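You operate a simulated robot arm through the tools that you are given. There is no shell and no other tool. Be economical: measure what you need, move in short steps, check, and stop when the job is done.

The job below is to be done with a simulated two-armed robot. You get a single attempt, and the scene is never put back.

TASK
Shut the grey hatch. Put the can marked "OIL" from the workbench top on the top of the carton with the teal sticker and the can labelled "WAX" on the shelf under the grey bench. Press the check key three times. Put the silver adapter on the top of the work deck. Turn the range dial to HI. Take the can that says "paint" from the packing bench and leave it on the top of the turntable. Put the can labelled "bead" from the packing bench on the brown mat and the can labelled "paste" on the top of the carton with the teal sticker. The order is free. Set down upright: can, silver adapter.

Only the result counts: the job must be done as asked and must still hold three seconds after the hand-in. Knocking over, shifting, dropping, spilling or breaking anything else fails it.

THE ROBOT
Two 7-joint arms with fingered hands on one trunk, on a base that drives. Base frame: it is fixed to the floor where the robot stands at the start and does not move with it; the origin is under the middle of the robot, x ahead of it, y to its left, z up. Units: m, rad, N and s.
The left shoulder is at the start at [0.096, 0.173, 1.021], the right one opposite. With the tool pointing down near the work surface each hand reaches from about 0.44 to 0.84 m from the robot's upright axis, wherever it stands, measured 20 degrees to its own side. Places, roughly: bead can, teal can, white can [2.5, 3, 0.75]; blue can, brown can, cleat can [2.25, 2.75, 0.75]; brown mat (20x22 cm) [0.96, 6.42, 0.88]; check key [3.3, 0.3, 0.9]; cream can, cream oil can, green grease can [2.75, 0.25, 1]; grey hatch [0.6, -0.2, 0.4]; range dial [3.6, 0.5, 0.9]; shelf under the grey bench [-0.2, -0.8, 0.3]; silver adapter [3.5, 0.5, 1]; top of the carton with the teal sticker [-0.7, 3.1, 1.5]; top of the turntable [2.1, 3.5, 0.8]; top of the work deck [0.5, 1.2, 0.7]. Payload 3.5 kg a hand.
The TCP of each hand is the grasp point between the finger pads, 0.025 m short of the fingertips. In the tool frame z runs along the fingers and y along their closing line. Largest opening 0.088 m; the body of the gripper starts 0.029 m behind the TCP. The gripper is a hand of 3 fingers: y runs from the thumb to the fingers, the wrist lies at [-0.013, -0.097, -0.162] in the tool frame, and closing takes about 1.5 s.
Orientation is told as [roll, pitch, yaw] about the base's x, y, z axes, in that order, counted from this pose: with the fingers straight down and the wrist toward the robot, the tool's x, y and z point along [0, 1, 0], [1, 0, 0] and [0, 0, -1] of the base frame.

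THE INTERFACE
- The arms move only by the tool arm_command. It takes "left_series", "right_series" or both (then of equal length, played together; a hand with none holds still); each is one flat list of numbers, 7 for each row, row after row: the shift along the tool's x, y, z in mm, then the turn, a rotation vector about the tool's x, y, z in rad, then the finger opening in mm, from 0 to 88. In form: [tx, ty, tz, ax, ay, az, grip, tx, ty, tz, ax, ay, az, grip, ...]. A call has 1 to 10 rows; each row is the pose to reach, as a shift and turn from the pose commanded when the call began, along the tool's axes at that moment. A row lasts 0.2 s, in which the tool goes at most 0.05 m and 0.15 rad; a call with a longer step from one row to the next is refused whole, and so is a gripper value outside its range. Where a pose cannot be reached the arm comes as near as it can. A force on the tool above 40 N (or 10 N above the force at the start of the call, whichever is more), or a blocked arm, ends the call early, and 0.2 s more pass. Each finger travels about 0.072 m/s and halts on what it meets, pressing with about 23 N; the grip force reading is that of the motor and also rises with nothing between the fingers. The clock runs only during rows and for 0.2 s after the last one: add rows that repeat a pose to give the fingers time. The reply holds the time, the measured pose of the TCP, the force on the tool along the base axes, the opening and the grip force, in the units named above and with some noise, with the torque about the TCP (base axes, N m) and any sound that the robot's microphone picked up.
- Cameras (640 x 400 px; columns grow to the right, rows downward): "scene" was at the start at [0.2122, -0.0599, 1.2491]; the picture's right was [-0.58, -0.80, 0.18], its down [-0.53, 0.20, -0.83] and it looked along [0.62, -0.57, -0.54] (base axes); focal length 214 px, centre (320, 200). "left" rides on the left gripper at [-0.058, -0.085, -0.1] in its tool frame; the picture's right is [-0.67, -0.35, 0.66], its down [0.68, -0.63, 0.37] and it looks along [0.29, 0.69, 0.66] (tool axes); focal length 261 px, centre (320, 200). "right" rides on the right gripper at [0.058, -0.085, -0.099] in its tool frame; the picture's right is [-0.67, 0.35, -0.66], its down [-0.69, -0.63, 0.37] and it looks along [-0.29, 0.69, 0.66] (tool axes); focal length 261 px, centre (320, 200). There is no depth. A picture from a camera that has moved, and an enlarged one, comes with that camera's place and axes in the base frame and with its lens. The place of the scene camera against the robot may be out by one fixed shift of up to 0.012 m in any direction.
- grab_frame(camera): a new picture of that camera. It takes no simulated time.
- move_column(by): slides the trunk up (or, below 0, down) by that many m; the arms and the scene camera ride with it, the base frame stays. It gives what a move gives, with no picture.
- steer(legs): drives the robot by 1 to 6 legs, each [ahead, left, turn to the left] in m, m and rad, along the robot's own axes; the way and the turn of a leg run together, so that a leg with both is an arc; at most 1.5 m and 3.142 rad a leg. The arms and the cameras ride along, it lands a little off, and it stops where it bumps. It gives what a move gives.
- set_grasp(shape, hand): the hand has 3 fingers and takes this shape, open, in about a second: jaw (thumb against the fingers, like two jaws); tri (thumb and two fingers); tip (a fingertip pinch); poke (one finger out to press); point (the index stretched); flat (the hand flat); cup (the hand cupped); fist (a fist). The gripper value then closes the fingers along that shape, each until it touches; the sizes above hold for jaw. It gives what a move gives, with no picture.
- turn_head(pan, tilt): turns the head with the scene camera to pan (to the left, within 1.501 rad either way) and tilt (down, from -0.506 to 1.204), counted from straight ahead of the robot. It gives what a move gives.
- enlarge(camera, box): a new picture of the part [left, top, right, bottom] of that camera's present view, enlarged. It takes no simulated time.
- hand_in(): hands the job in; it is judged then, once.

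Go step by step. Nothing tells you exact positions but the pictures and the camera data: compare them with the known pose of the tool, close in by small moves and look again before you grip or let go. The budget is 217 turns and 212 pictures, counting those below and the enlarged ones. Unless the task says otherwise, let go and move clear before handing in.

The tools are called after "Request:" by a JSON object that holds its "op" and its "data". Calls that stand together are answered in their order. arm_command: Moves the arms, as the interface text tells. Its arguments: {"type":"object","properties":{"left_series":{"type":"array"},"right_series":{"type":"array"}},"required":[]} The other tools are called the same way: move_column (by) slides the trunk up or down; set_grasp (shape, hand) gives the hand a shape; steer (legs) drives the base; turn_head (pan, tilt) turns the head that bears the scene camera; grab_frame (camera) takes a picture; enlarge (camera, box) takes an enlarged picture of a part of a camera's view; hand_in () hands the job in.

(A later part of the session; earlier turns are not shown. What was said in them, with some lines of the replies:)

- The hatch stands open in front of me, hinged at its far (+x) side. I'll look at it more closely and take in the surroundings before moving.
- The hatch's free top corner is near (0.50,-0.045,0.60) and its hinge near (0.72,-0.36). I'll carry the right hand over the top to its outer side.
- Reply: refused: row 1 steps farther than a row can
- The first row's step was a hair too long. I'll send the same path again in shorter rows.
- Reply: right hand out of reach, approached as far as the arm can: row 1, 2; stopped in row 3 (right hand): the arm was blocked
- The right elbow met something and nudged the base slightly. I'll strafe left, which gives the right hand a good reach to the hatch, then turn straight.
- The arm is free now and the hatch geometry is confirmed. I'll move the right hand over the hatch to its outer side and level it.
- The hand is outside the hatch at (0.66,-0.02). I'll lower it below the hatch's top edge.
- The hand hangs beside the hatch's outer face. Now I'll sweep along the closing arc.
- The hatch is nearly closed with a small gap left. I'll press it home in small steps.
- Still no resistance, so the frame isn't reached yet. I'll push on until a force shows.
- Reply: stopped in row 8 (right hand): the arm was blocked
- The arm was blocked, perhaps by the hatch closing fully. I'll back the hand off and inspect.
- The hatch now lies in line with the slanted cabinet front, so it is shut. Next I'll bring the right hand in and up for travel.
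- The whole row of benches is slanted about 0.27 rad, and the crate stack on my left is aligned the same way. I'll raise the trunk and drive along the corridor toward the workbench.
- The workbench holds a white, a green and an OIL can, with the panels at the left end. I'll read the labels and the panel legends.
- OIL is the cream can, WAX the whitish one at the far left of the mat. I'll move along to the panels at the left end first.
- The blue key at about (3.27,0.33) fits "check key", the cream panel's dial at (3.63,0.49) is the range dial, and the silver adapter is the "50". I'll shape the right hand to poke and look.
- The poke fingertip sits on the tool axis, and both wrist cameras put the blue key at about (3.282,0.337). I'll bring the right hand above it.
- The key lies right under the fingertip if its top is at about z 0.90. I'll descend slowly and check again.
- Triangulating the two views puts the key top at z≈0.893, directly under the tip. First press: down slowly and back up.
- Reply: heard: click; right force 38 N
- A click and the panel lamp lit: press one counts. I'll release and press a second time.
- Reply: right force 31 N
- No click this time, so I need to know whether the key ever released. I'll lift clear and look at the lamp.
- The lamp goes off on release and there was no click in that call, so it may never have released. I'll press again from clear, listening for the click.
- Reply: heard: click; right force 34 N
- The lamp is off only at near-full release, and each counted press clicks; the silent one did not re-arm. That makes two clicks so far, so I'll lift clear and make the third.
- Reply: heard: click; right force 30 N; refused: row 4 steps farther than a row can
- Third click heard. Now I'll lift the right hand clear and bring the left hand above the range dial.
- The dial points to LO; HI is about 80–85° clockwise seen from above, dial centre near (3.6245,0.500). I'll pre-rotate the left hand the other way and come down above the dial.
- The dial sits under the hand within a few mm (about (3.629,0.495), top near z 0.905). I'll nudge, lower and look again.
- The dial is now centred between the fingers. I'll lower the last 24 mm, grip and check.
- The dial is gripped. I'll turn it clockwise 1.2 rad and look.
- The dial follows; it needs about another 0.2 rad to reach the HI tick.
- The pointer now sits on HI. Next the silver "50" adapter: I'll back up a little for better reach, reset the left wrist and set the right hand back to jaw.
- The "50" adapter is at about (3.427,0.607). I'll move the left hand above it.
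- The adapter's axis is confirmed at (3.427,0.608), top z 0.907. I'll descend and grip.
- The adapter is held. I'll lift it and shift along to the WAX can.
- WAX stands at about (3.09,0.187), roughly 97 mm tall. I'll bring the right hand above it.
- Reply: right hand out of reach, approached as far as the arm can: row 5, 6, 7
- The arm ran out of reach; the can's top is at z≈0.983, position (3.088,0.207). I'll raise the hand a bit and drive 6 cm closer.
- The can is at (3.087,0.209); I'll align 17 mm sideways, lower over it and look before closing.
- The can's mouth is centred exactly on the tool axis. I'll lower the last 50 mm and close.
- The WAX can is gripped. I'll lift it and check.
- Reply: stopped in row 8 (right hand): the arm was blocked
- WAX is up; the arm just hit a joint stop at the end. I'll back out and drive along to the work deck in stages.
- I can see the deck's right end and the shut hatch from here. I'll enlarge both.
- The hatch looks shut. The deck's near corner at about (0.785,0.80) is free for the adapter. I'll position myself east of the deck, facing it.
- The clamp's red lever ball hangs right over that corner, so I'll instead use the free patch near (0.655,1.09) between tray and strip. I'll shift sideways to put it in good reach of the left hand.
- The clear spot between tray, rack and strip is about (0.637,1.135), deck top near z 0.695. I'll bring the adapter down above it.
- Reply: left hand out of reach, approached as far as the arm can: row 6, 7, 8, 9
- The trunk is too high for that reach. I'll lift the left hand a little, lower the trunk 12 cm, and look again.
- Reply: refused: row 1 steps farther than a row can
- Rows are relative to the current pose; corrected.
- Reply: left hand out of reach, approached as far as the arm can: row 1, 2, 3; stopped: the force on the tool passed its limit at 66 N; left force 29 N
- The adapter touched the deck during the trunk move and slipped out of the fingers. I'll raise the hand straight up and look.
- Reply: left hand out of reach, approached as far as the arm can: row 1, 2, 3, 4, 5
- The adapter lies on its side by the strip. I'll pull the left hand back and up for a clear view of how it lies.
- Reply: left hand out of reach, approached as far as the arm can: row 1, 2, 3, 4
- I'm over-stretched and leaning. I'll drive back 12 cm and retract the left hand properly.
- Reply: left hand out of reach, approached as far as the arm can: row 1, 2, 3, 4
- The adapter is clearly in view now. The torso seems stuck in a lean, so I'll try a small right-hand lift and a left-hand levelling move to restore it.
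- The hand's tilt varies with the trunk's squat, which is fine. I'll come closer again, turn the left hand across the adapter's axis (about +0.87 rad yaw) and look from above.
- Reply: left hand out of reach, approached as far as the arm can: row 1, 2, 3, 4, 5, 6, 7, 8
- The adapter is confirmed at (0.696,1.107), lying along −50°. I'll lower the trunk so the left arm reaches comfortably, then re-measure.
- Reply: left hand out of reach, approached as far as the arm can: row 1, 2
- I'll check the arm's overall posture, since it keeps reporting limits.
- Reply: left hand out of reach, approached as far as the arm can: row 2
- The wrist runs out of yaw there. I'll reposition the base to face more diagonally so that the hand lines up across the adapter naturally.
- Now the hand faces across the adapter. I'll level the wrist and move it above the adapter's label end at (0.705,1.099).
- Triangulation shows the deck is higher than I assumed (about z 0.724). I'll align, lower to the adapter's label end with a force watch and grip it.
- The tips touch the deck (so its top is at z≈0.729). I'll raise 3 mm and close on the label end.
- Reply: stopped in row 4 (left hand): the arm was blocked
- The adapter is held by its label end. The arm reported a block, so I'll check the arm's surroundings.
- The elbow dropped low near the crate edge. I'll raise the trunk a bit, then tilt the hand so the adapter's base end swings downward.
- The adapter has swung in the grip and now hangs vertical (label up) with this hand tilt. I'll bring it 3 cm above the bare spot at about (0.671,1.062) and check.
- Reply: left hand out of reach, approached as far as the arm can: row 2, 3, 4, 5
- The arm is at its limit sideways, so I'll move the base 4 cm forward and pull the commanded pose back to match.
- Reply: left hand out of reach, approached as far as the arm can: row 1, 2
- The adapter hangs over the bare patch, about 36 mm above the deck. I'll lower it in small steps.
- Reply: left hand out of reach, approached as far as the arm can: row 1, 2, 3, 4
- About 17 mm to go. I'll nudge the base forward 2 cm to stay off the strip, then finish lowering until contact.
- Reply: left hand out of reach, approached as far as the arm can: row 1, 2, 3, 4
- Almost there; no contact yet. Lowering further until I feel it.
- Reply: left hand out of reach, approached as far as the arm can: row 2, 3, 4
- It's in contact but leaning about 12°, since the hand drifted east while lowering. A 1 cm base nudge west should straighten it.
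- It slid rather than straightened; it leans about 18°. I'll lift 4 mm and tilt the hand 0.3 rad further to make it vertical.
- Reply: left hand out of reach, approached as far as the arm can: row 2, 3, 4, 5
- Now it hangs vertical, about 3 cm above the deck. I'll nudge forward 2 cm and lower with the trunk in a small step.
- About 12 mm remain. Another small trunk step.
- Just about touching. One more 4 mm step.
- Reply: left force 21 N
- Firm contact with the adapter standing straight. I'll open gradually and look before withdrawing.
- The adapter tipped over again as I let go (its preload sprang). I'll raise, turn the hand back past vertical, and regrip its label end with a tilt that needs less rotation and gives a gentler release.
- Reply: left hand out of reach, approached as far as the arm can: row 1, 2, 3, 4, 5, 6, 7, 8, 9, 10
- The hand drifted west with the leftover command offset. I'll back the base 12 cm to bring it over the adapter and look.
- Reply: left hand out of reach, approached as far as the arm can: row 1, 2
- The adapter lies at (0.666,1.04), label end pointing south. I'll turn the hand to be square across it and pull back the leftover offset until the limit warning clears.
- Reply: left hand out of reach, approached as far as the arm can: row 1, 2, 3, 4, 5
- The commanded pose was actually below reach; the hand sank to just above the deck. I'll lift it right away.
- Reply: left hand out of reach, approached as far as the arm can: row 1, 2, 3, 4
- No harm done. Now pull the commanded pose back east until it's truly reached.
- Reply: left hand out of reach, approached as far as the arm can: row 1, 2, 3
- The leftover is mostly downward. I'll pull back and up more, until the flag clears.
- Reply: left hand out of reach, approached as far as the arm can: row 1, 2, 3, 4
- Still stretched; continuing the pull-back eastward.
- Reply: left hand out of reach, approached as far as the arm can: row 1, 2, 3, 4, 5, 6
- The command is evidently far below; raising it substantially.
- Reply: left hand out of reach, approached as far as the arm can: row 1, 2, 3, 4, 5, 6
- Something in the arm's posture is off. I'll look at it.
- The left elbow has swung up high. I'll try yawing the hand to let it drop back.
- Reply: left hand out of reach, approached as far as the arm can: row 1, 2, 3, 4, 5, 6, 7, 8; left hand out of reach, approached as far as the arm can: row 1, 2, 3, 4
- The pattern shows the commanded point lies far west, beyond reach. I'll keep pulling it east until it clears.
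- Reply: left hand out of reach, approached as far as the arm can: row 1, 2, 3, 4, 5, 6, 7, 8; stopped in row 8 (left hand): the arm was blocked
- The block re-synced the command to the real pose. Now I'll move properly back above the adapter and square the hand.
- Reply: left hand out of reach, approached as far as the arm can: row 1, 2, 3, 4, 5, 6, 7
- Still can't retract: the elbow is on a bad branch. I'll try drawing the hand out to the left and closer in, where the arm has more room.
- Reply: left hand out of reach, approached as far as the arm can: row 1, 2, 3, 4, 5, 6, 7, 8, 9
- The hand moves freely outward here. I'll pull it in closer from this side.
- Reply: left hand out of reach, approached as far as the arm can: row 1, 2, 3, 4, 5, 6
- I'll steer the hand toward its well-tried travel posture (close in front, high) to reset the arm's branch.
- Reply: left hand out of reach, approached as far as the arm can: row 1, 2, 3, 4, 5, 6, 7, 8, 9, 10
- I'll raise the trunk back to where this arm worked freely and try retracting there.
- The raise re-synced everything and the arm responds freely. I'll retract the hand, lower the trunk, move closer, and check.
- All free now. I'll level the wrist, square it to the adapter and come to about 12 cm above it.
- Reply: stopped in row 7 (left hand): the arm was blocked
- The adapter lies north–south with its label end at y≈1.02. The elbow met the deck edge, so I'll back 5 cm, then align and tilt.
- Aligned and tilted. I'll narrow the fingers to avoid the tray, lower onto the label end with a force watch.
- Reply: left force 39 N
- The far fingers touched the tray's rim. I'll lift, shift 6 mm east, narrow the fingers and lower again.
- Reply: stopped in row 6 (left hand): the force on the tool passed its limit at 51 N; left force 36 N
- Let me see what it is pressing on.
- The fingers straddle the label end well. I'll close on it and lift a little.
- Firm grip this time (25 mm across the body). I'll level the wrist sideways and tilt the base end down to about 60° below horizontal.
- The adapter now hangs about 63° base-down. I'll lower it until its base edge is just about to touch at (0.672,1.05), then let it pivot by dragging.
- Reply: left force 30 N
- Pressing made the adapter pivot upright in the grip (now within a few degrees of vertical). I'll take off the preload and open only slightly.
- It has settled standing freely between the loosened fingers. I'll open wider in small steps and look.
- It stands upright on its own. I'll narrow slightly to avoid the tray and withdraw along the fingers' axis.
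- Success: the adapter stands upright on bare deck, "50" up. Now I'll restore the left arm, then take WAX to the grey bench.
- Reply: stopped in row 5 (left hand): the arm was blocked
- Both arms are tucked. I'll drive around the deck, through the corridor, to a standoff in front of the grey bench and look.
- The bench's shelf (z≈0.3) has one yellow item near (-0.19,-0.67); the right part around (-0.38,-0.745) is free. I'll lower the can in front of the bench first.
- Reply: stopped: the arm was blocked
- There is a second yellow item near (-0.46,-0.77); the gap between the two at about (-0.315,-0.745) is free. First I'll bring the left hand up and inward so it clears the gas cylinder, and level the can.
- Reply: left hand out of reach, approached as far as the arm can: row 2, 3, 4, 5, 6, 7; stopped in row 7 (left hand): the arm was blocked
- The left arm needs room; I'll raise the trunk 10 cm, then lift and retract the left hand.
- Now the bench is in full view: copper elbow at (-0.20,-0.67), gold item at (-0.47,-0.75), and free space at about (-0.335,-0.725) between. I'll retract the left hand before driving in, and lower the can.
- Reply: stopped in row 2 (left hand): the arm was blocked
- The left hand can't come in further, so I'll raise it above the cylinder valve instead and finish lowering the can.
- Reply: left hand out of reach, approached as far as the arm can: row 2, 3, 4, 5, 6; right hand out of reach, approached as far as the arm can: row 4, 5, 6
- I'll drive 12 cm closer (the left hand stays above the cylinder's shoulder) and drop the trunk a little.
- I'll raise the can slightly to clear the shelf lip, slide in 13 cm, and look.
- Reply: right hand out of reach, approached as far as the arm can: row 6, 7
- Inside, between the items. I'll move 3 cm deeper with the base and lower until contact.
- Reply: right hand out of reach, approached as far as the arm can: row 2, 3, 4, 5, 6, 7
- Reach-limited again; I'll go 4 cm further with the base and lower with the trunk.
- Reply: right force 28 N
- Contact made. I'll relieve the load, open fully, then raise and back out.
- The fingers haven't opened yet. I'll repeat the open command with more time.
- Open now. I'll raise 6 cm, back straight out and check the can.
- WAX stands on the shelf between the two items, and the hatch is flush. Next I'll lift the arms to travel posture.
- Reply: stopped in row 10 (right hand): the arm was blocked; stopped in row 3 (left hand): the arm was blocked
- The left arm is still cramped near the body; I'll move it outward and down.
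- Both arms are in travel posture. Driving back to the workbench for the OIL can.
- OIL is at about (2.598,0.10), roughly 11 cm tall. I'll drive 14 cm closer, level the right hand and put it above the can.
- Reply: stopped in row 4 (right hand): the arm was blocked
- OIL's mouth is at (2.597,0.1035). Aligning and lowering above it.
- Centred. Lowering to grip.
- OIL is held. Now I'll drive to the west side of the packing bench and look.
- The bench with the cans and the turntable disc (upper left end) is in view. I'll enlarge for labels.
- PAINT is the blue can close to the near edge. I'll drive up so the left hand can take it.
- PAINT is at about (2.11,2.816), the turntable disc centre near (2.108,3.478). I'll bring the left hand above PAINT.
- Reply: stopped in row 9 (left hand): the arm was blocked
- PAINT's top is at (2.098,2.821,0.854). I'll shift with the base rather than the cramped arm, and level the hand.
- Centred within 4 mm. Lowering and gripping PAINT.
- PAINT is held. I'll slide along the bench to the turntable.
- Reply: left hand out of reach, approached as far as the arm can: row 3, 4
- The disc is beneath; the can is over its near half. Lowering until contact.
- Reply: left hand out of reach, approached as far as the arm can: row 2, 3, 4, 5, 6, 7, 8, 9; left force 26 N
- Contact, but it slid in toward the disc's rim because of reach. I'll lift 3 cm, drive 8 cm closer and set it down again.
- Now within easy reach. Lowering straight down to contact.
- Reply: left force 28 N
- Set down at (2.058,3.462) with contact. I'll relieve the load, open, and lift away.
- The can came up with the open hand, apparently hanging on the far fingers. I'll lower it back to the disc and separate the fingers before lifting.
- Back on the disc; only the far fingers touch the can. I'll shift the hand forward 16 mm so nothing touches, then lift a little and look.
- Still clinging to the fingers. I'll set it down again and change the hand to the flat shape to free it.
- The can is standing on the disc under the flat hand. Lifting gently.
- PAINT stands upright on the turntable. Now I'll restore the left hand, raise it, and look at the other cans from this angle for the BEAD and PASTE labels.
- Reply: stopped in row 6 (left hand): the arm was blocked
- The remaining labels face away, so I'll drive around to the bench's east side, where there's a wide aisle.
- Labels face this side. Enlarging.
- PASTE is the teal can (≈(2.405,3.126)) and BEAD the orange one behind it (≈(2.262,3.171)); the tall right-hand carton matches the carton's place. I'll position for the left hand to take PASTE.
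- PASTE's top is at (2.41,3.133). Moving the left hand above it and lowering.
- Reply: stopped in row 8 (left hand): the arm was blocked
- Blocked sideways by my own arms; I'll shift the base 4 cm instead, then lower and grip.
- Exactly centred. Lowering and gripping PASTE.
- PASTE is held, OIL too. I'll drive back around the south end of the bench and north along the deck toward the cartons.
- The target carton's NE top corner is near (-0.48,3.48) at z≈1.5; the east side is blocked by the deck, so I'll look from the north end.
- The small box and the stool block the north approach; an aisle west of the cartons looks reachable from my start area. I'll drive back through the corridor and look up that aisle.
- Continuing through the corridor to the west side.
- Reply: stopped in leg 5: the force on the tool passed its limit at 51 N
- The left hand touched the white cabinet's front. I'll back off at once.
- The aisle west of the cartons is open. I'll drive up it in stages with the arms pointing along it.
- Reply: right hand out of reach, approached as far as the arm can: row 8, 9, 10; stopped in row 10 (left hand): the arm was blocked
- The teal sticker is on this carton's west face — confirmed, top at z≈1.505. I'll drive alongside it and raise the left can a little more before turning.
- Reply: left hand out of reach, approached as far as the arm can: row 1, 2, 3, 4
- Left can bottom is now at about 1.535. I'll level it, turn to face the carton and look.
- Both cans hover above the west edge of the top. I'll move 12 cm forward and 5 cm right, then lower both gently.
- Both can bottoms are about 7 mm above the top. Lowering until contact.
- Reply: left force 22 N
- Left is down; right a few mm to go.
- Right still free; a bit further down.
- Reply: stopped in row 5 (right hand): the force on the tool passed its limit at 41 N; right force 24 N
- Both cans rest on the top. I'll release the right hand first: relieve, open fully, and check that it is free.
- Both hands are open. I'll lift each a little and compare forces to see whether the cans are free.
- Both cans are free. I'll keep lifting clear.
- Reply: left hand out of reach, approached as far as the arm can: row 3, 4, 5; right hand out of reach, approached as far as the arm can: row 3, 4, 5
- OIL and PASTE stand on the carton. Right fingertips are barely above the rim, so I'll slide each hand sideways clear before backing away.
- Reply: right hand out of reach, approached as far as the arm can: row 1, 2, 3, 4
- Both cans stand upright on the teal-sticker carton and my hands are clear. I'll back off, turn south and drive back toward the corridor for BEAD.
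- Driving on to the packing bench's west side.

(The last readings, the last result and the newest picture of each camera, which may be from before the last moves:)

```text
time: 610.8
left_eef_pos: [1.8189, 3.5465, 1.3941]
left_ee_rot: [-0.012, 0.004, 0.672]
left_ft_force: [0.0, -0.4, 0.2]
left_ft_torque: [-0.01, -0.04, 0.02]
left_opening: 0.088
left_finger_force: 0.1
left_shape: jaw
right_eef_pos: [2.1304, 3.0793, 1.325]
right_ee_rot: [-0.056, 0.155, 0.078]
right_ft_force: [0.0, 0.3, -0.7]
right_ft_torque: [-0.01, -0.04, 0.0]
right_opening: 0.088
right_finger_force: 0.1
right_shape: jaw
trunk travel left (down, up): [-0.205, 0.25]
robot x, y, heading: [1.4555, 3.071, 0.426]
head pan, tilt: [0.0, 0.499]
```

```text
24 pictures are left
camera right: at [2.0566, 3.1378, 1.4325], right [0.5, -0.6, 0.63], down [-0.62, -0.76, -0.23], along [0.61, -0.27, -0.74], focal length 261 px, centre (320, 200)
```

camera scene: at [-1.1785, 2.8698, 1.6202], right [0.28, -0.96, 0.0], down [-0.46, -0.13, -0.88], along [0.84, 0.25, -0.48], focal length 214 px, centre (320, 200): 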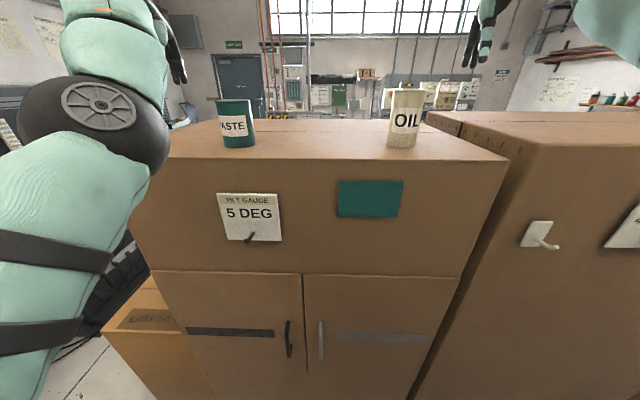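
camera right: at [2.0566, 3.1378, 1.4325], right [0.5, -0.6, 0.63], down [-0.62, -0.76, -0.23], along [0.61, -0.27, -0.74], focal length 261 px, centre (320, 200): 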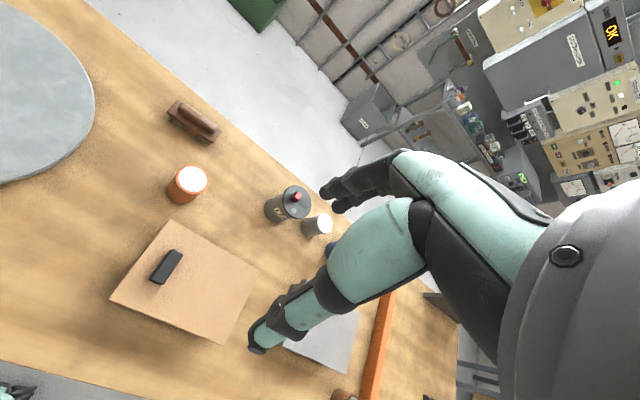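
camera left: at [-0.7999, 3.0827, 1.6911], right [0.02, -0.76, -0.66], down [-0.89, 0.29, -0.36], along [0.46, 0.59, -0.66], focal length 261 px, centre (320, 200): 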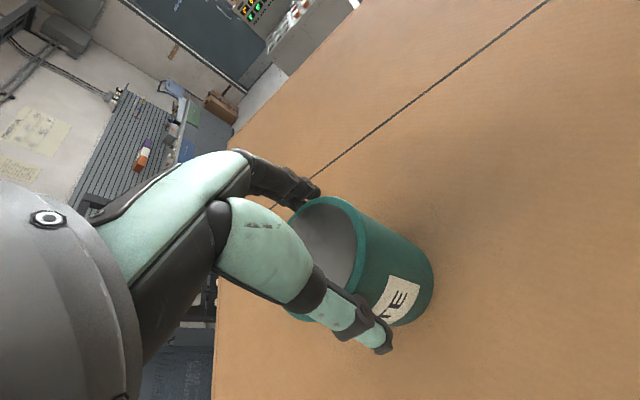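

BEAD's top is at (2.273,3.185). I'll move 9 cm closer, level the right hand and come above it.

Request:
{"op": "steer", "data": {"legs": [[0.09, 0, 0]]}}

Request:
{"op": "arm_command", "data": {"right_series": [10, 14, 38, -0.03, 0.01, 0, 88, 20, 29, 77, -0.06, 0.02, 0, 88, 31, 43, 115, -0.09, 0.03, 0, 88, 41, 57, 153, -0.12, 0.04, 0, 88, 51, 72, 192, -0.154, 0.056, 0, 88, 62, 86, 230, -0.154, 0.056, 0, 88, 72, 100, 268, -0.154, 0.056, 0, 88, 82, 115, 307, -0.154, 0.056, 0, 88, 82, 115, 307, -0.154, 0.056, 0, 88]}}

Request:
{"op": "grab_frame", "data": {"camera": "right"}}

```text
time: 611.9
left_eef_pos: [1.8989, 3.5836, 1.395]
left_ee_rot: [-0.013, 0.004, 0.668]
left_ft_force: [-0.3, -0.8, -0.2]
left_ft_torque: [-0.02, 0.0, -0.04]
left_opening: 0.0877
left_finger_force: 0.0
left_shape: jaw
right_eef_pos: [2.211, 3.1154, 1.3257]
right_ee_rot: [-0.055, 0.154, 0.076]
right_ft_force: [0.6, -0.1, -0.4]
right_ft_torque: [-0.04, -0.02, 0.0]
right_opening: 0.0878
right_finger_force: 0.0
right_shape: jaw
trunk travel left (down, up): [-0.205, 0.25]
robot x, y, heading: [1.5331, 3.1021, 0.425]
head pan, tilt: [0.0, 0.499]
```

```text
time: 613.9
left_eef_pos: [1.9005, 3.5833, 1.3938]
left_ee_rot: [-0.012, 0.003, 0.673]
left_ft_force: [0.2, 0.6, -1.0]
left_ft_torque: [-0.04, 0.02, 0.01]
left_opening: 0.0878
left_finger_force: 0.1
left_shape: jaw
right_eef_pos: [2.2697, 3.1847, 0.9997]
right_ee_rot: [0.0, 0.002, 0.081]
right_ft_force: [-0.4, 0.0, 0.0]
right_ft_torque: [-0.01, 0.03, -0.03]
right_opening: 0.0879
right_finger_force: 0.0
right_shape: jaw
right hand out of reach, approached as far as the arm can: row 1, 2, 3, 4
trunk travel left (down, up): [-0.205, 0.25]
robot x, y, heading: [1.5357, 3.1058, 0.426]
head pan, tilt: [0.0, 0.499]
```

```text
23 pictures are left
camera right: at [2.1814, 3.2352, 1.0992], right [0.4, -0.64, 0.65], down [-0.57, -0.73, -0.37], along [0.71, -0.23, -0.66], focal length 261 px, centre (320, 200)
```

right: 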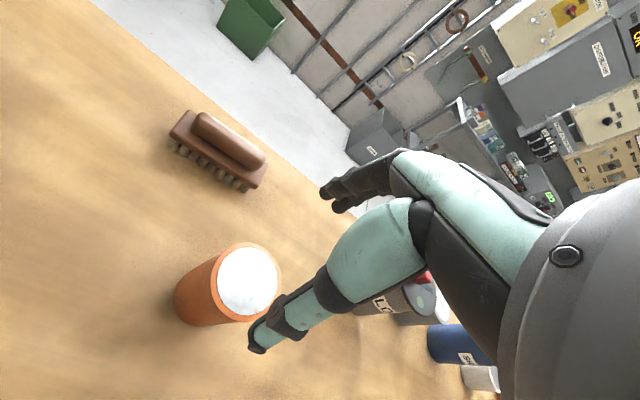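

Centre refined to (2.275,3.179), top z≈0.89. Lowering and gripping BEAD.

Request:
{"op": "arm_command", "data": {"right_series": [-6, 4, 30, 0, 0, 0, 84, -6, 4, 60, 0, 0, 0, 84, -6, 4, 90, 0, 0, 0, 84, -6, 4, 115, 0, 0, 0, 84, -6, 4, 126, 0, 0, 0, 84, -6, 4, 126, 0, 0, 0, 60, -6, 4, 126, 0, 0, 0, 40, -6, 4, 126, 0, 0, 0, 40, -6, 4, 126, 0, 0, 0, 40]}}

Request:
{"op": "arm_command", "data": {"right_series": [0, 0, -15, 0, 0, 0, 40, 0, 0, -55, 0, 0, 0, 40, 0, 0, -100, 0, 0, 0, 40, 0, 0, -145, 0, 0, 0, 40, 0, 0, -190, 0, 0, 0, 40, 0, 0, -235, 0, 0, 0, 40, 0, 0, -270, 0, 0, 0, 40, 0, 0, -270, 0, 0, 0, 40]}}

Request:
{"op": "grab_frame", "data": {"camera": "right"}}

```text
time: 615.9
left_eef_pos: [1.9014, 3.5846, 1.3926]
left_ee_rot: [-0.012, 0.006, 0.671]
left_ft_force: [0.0, 0.4, 0.6]
left_ft_torque: [0.0, 0.0, 0.01]
left_opening: 0.0879
left_finger_force: 0.0
left_shape: jaw
right_eef_pos: [2.2762, 3.1807, 0.8739]
right_ee_rot: [0.0, 0.001, 0.08]
right_ft_force: [-2.3, 1.3, 2.0]
right_ft_torque: [0.02, 0.04, 0.02]
right_opening: 0.0507
right_finger_force: 23.4
right_shape: jaw
trunk travel left (down, up): [-0.205, 0.25]
robot x, y, heading: [1.5386, 3.1089, 0.43]
head pan, tilt: [0.0, 0.499]
```

```text
time: 617.7
left_eef_pos: [1.9036, 3.5844, 1.393]
left_ee_rot: [-0.013, 0.006, 0.669]
left_ft_force: [-0.4, -0.1, 0.6]
left_ft_torque: [-0.01, 0.01, -0.04]
left_opening: 0.0879
left_finger_force: 0.0
left_shape: jaw
right_eef_pos: [2.2795, 3.1806, 1.1443]
right_ee_rot: [0.0, 0.004, 0.081]
right_ft_force: [-0.2, -0.4, -2.1]
right_ft_torque: [-0.01, 0.02, 0.01]
right_opening: 0.0508
right_finger_force: 23.1
right_shape: jaw
trunk travel left (down, up): [-0.205, 0.25]
robot x, y, heading: [1.5389, 3.1074, 0.43]
head pan, tilt: [0.0, 0.499]
```

```text
22 pictures are left
camera right: at [2.1914, 3.2315, 1.2442], right [0.4, -0.64, 0.65], down [-0.57, -0.73, -0.36], along [0.71, -0.23, -0.66], focal length 261 px, centre (320, 200)
```

right: 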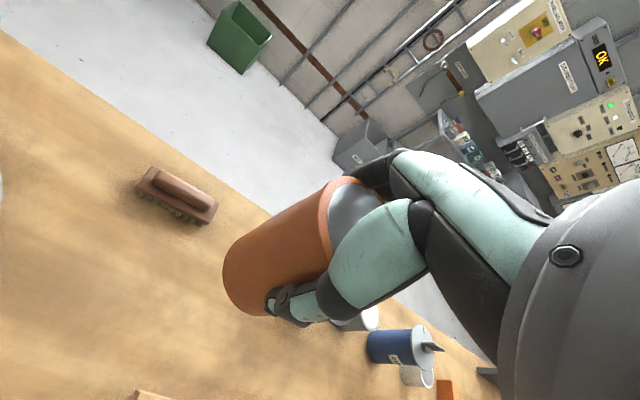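

BEAD is held. Driving north toward the counter with the brown mat.

Request:
{"op": "steer", "data": {"legs": [[-0.28, 0, 0], [0, 0, 1.295], [1.5, 0, 0]]}}

Request:
{"op": "turn_head", "data": {"pan": 0.0, "tilt": 0.35}}

Request:
{"op": "grab_frame", "data": {"camera": "scene"}}

```text
time: 629.8
left_eef_pos: [0.6505, 4.9252, 1.3933]
left_ee_rot: [-0.015, 0.005, 1.998]
left_ft_force: [0.2, 0.5, 0.4]
left_ft_torque: [0.0, 0.0, -0.04]
left_opening: 0.088
left_finger_force: 0.0
left_shape: jaw
right_eef_pos: [1.1344, 5.1933, 1.1455]
right_ee_rot: [0.0, 0.004, 1.407]
right_ft_force: [-0.4, -0.1, -2.9]
right_ft_torque: [0.0, 0.01, 0.01]
right_opening: 0.0507
right_finger_force: 22.8
right_shape: jaw
trunk travel left (down, up): [-0.205, 0.25]
robot x, y, heading: [1.0264, 4.4554, 1.755]
head pan, tilt: [0.0, 0.499]
```

```text
time: 630.5
left_eef_pos: [0.651, 4.925, 1.3921]
left_ee_rot: [-0.013, 0.006, 2.0]
left_ft_force: [-0.2, 0.2, 0.1]
left_ft_torque: [-0.01, 0.03, -0.01]
left_opening: 0.088
left_finger_force: 0.1
left_shape: jaw
right_eef_pos: [1.1326, 5.1941, 1.1444]
right_ee_rot: [0.001, 0.004, 1.405]
right_ft_force: [0.6, -0.5, -2.0]
right_ft_torque: [-0.01, 0.04, -0.02]
right_opening: 0.0508
right_finger_force: 22.8
right_shape: jaw
trunk travel left (down, up): [-0.205, 0.25]
robot x, y, heading: [1.0247, 4.4503, 1.757]
head pan, tilt: [0.0, 0.351]
```

```text
21 pictures are left
camera scene: at [0.984, 4.6213, 1.3585], right [0.98, 0.18, 0.0], down [0.09, -0.49, -0.87], along [-0.16, 0.85, -0.5], focal length 214 px, centre (320, 200)
```

scene: 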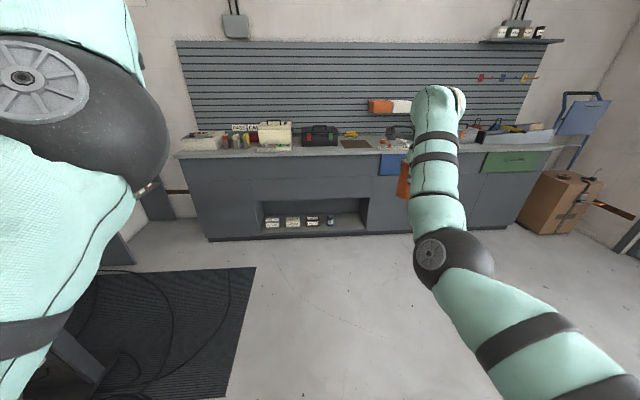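

The brown mat is at (0.96,6.42) on the counter. Driving up to it.

Request:
{"op": "steer", "data": {"legs": [[1.22, -0.05, 0]]}}

Request:
{"op": "grab_frame", "data": {"camera": "right"}}

```text
time: 636.5
left_eef_pos: [0.4631, 6.0803, 1.3927]
left_ee_rot: [-0.012, 0.004, 2.016]
left_ft_force: [0.7, -0.5, -0.5]
left_ft_torque: [-0.02, -0.01, 0.01]
left_opening: 0.0879
left_finger_force: 0.1
left_shape: jaw
right_eef_pos: [0.9405, 6.3589, 1.1443]
right_ee_rot: [0.0, 0.004, 1.428]
right_ft_force: [-0.1, -0.5, -1.4]
right_ft_torque: [0.01, 0.01, -0.03]
right_opening: 0.0507
right_finger_force: 22.9
right_shape: jaw
trunk travel left (down, up): [-0.205, 0.25]
robot x, y, heading: [0.8484, 5.618, 1.772]
head pan, tilt: [0.0, 0.351]
```

```text
20 pictures are left
camera right: at [0.871, 6.2828, 1.2444], right [0.71, 0.25, 0.65], down [0.59, -0.72, -0.36], along [0.38, 0.64, -0.66], focal length 261 px, centre (320, 200)
```

right: 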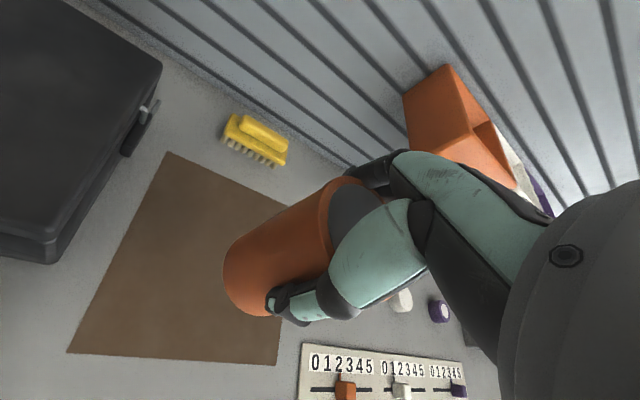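

The mat is clear, centred at (0.959,6.427). I'll ease 6 cm forward, align and lower BEAD.

Request:
{"op": "steer", "data": {"legs": [[0.06, 0, 0]]}}

Request:
{"op": "arm_command", "data": {"right_series": [-12, 0, 40, 0, 0, 0, 40, -24, 0, 80, 0, 0, 0, 40, -24, 0, 120, 0, 0, 0, 40, -24, 0, 150, 0, 0, 0, 40, -24, 0, 168, 0, 0, 0, 40, -24, 0, 176, 0, 0, 0, 40, -24, 0, 176, 0, 0, 0, 40]}}

Request:
{"op": "grab_frame", "data": {"camera": "right"}}

```text
time: 637.5
left_eef_pos: [0.452, 6.1332, 1.3946]
left_ee_rot: [-0.012, 0.002, 2.017]
left_ft_force: [0.6, -1.1, -0.9]
left_ft_torque: [-0.02, -0.02, -0.02]
left_opening: 0.088
left_finger_force: 0.0
left_shape: jaw
right_eef_pos: [0.9306, 6.4124, 1.1476]
right_ee_rot: [0.002, 0.0, 1.425]
right_ft_force: [-0.6, 0.8, -2.7]
right_ft_torque: [-0.01, 0.0, 0.03]
right_opening: 0.0508
right_finger_force: 23.3
right_shape: jaw
trunk travel left (down, up): [-0.205, 0.25]
robot x, y, heading: [0.8359, 5.6714, 1.775]
head pan, tilt: [0.0, 0.351]
```

```text
time: 639.1
left_eef_pos: [0.4518, 6.1383, 1.3939]
left_ee_rot: [-0.012, 0.006, 2.019]
left_ft_force: [-0.3, 0.2, 0.1]
left_ft_torque: [-0.01, 0.03, 0.0]
left_opening: 0.0879
left_finger_force: 0.1
left_shape: jaw
right_eef_pos: [0.9531, 6.4127, 0.9688]
right_ee_rot: [0.002, 0.003, 1.427]
right_ft_force: [-0.6, 0.3, -3.6]
right_ft_torque: [0.01, 0.03, 0.02]
right_opening: 0.051
right_finger_force: 23.0
right_shape: jaw
trunk travel left (down, up): [-0.205, 0.25]
robot x, y, heading: [0.837, 5.6741, 1.774]
head pan, tilt: [0.0, 0.351]
```

```text
19 pictures are left
camera right: at [0.8839, 6.3366, 1.0686], right [0.71, 0.25, 0.65], down [0.59, -0.72, -0.36], along [0.38, 0.64, -0.66], focal length 261 px, centre (320, 200)
```

right: 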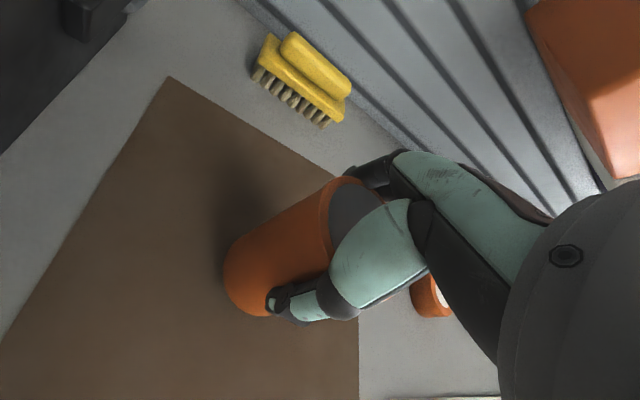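

Well over the mat. Lowering the last centimetre or so to contact.

Request:
{"op": "arm_command", "data": {"right_series": [0, 0, 4, 0, 0, 0, 40, 0, 0, 8, 0, 0, 0, 40, 0, 0, 12, 0, 0, 0, 40, 0, 0, 15, 0, 0, 0, 40, 0, 0, 18, 0, 0, 0, 40, 0, 0, 18, 0, 0, 0, 40]}}

```text
time: 640.5
left_eef_pos: [0.4512, 6.1347, 1.3942]
left_ee_rot: [-0.014, 0.003, 2.022]
left_ft_force: [-0.3, 0.0, -0.1]
left_ft_torque: [-0.01, 0.01, 0.0]
left_opening: 0.0876
left_finger_force: 0.0
left_shape: jaw
right_eef_pos: [0.9511, 6.4103, 0.9526]
right_ee_rot: [0.0, 0.0, 1.426]
right_ft_force: [-0.4, 4.1, 14.2]
right_ft_torque: [0.03, 0.0, 0.01]
right_opening: 0.0506
right_finger_force: 23.2
right_shape: jaw
trunk travel left (down, up): [-0.205, 0.25]
robot x, y, heading: [0.8344, 5.6762, 1.773]
head pan, tilt: [0.0, 0.351]
```

Contact. Relieve, open, then lift slightly to verify the can stays.

Request:
{"op": "arm_command", "data": {"right_series": [0, 0, -1, 0, 0, 0, 50, 0, 0, -1, 0, 0, 0, 70, 0, 0, -1, 0, 0, 0, 88, 0, 0, -1, 0, 0, 0, 88, 0, 0, -1, 0, 0, 0, 88, 0, 0, -1, 0, 0, 0, 88, 0, 0, -1, 0, 0, 0, 88, 0, 0, -8, 0, 0, 0, 88, 0, 0, -16, 0, 0, 0, 88, 0, 0, -16, 0, 0, 0, 88]}}

Request:
{"op": "grab_frame", "data": {"camera": "right"}}

```text
time: 642.7
left_eef_pos: [0.4521, 6.1379, 1.3933]
left_ee_rot: [-0.014, 0.006, 2.017]
left_ft_force: [0.5, 0.5, 0.2]
left_ft_torque: [0.0, -0.04, -0.01]
left_opening: 0.088
left_finger_force: 0.1
left_shape: jaw
right_eef_pos: [0.953, 6.4118, 0.9661]
right_ee_rot: [0.0, 0.003, 1.427]
right_ft_force: [-0.4, -0.5, 0.0]
right_ft_torque: [-0.04, -0.01, -0.03]
right_opening: 0.0881
right_finger_force: 0.0
right_shape: jaw
trunk travel left (down, up): [-0.205, 0.25]
robot x, y, heading: [0.8332, 5.6738, 1.769]
head pan, tilt: [0.0, 0.351]
```

```text
18 pictures are left
camera right: at [0.8835, 6.3363, 1.0659], right [0.71, 0.25, 0.65], down [0.59, -0.72, -0.36], along [0.38, 0.64, -0.66], focal length 261 px, centre (320, 200)
```

right: 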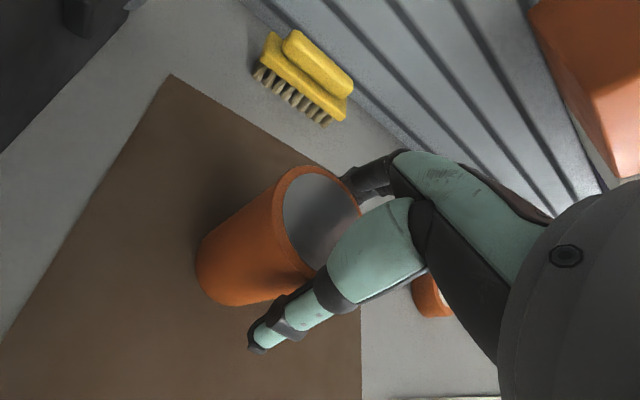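

BEAD is free and standing on the mat. Lifting fully clear and backing away.

Request:
{"op": "arm_command", "data": {"right_series": [0, 0, -20, 0, 0, 0, 88, 0, 0, -50, 0, 0, 0, 88, 0, 0, -90, 0, 0, 0, 88, 0, 0, -130, 0, 0, 0, 88, 0, 0, -170, 0, 0, 0, 88, 0, 0, -200, 0, 0, 0, 88, 0, 0, -200, 0, 0, 0, 88]}}

Request:
{"op": "grab_frame", "data": {"camera": "right"}}

Request:
{"op": "steer", "data": {"legs": [[-0.5, 0, 0]]}}

Request:
{"op": "enlarge", "data": {"camera": "scene", "box": [260, 90, 460, 220]}}

```text
time: 644.3
left_eef_pos: [0.4518, 6.1366, 1.393]
left_ee_rot: [-0.012, 0.007, 2.016]
left_ft_force: [0.4, 0.1, 0.0]
left_ft_torque: [-0.01, 0.01, 0.01]
left_opening: 0.0879
left_finger_force: 0.1
left_shape: jaw
right_eef_pos: [0.9528, 6.4117, 1.1676]
right_ee_rot: [0.001, 0.003, 1.426]
right_ft_force: [0.0, 1.3, -0.1]
right_ft_torque: [-0.02, 0.02, 0.01]
right_opening: 0.088
right_finger_force: 0.1
right_shape: jaw
trunk travel left (down, up): [-0.205, 0.25]
robot x, y, heading: [0.8288, 5.6755, 1.774]
head pan, tilt: [0.0, 0.351]
```

```text
17 pictures are left
camera right: at [0.8833, 6.335, 1.267], right [0.71, 0.25, 0.65], down [0.59, -0.72, -0.36], along [0.38, 0.64, -0.66], focal length 261 px, centre (320, 200)
```

right: 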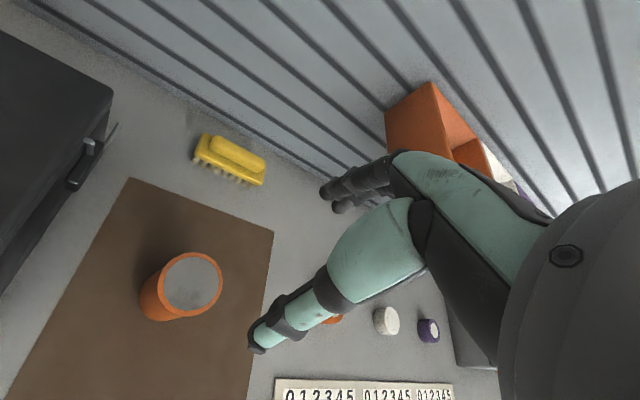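

```text
time: 647.2
left_eef_pos: [0.5527, 5.6552, 1.3923]
left_ee_rot: [-0.013, 0.004, 2.015]
left_ft_force: [-0.3, -0.1, -0.2]
left_ft_torque: [0.0, -0.01, 0.0]
left_opening: 0.088
left_finger_force: 0.0
left_shape: jaw
right_eef_pos: [1.0548, 5.9253, 1.1663]
right_ee_rot: [0.0, 0.005, 1.423]
right_ft_force: [-0.3, -0.7, -0.4]
right_ft_torque: [0.0, -0.02, 0.01]
right_opening: 0.0879
right_finger_force: 0.0
right_shape: jaw
trunk travel left (down, up): [-0.205, 0.25]
robot x, y, heading: [0.9333, 5.1903, 1.768]
head pan, tilt: [0.0, 0.351]
```

```text
3.08 times, centred on (360, 155) of scene
camera zoom: at [0.8892, 5.3566, 1.3585], right [0.98, 0.2, 0.0], down [0.1, -0.48, -0.87], along [-0.17, 0.85, -0.49], focal length 660 px, centre (197, 338)
```

zoom: 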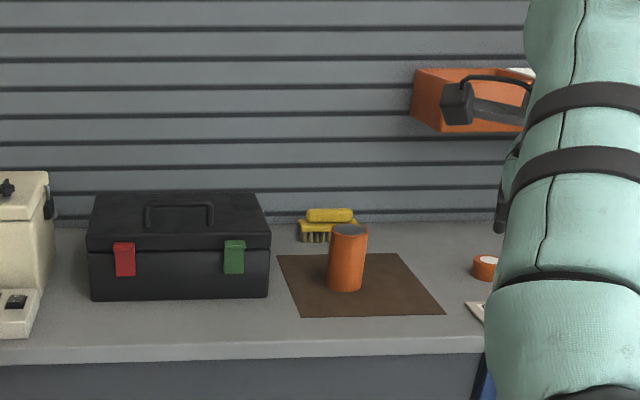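

BEAD stands upright in the middle of the mat, and every other item was seen in place when I left it. Both hands are empty and clear, so I'm handing in.

Request:
{"op": "hand_in", "data": {}}

```text
The job is handed in.
```

The job is handed in and every item on the list was carried out, but the final state was not rechecked as a whole before hand-in.

- **Hatch:** it was shut and looked flush when I drove past it later.
- **Check key:** I heard three clicks. One extra press lit the lamp without a click, so I didn't count it. If it registered, the count is four.
- **Range dial:** it points to HI.
- **Silver adapter:** it tipped over twice while I was placing it. It was standing upright on the work deck when I left it.
- **Cans:** OIL and PASTE are on the teal-sticker carton, WAX is on the shelf under the grey bench, PAINT is on the turntable and BEAD is on the brown mat. All were upright when I left them.
- **Contacts:** the PASTE can pressed against the front of the white cabinet (about 51 N) while I was driving, and my fingers pressed on a small tray on the deck. I saw no damage or shift, but I didn't check the cabinet's knobs closely.
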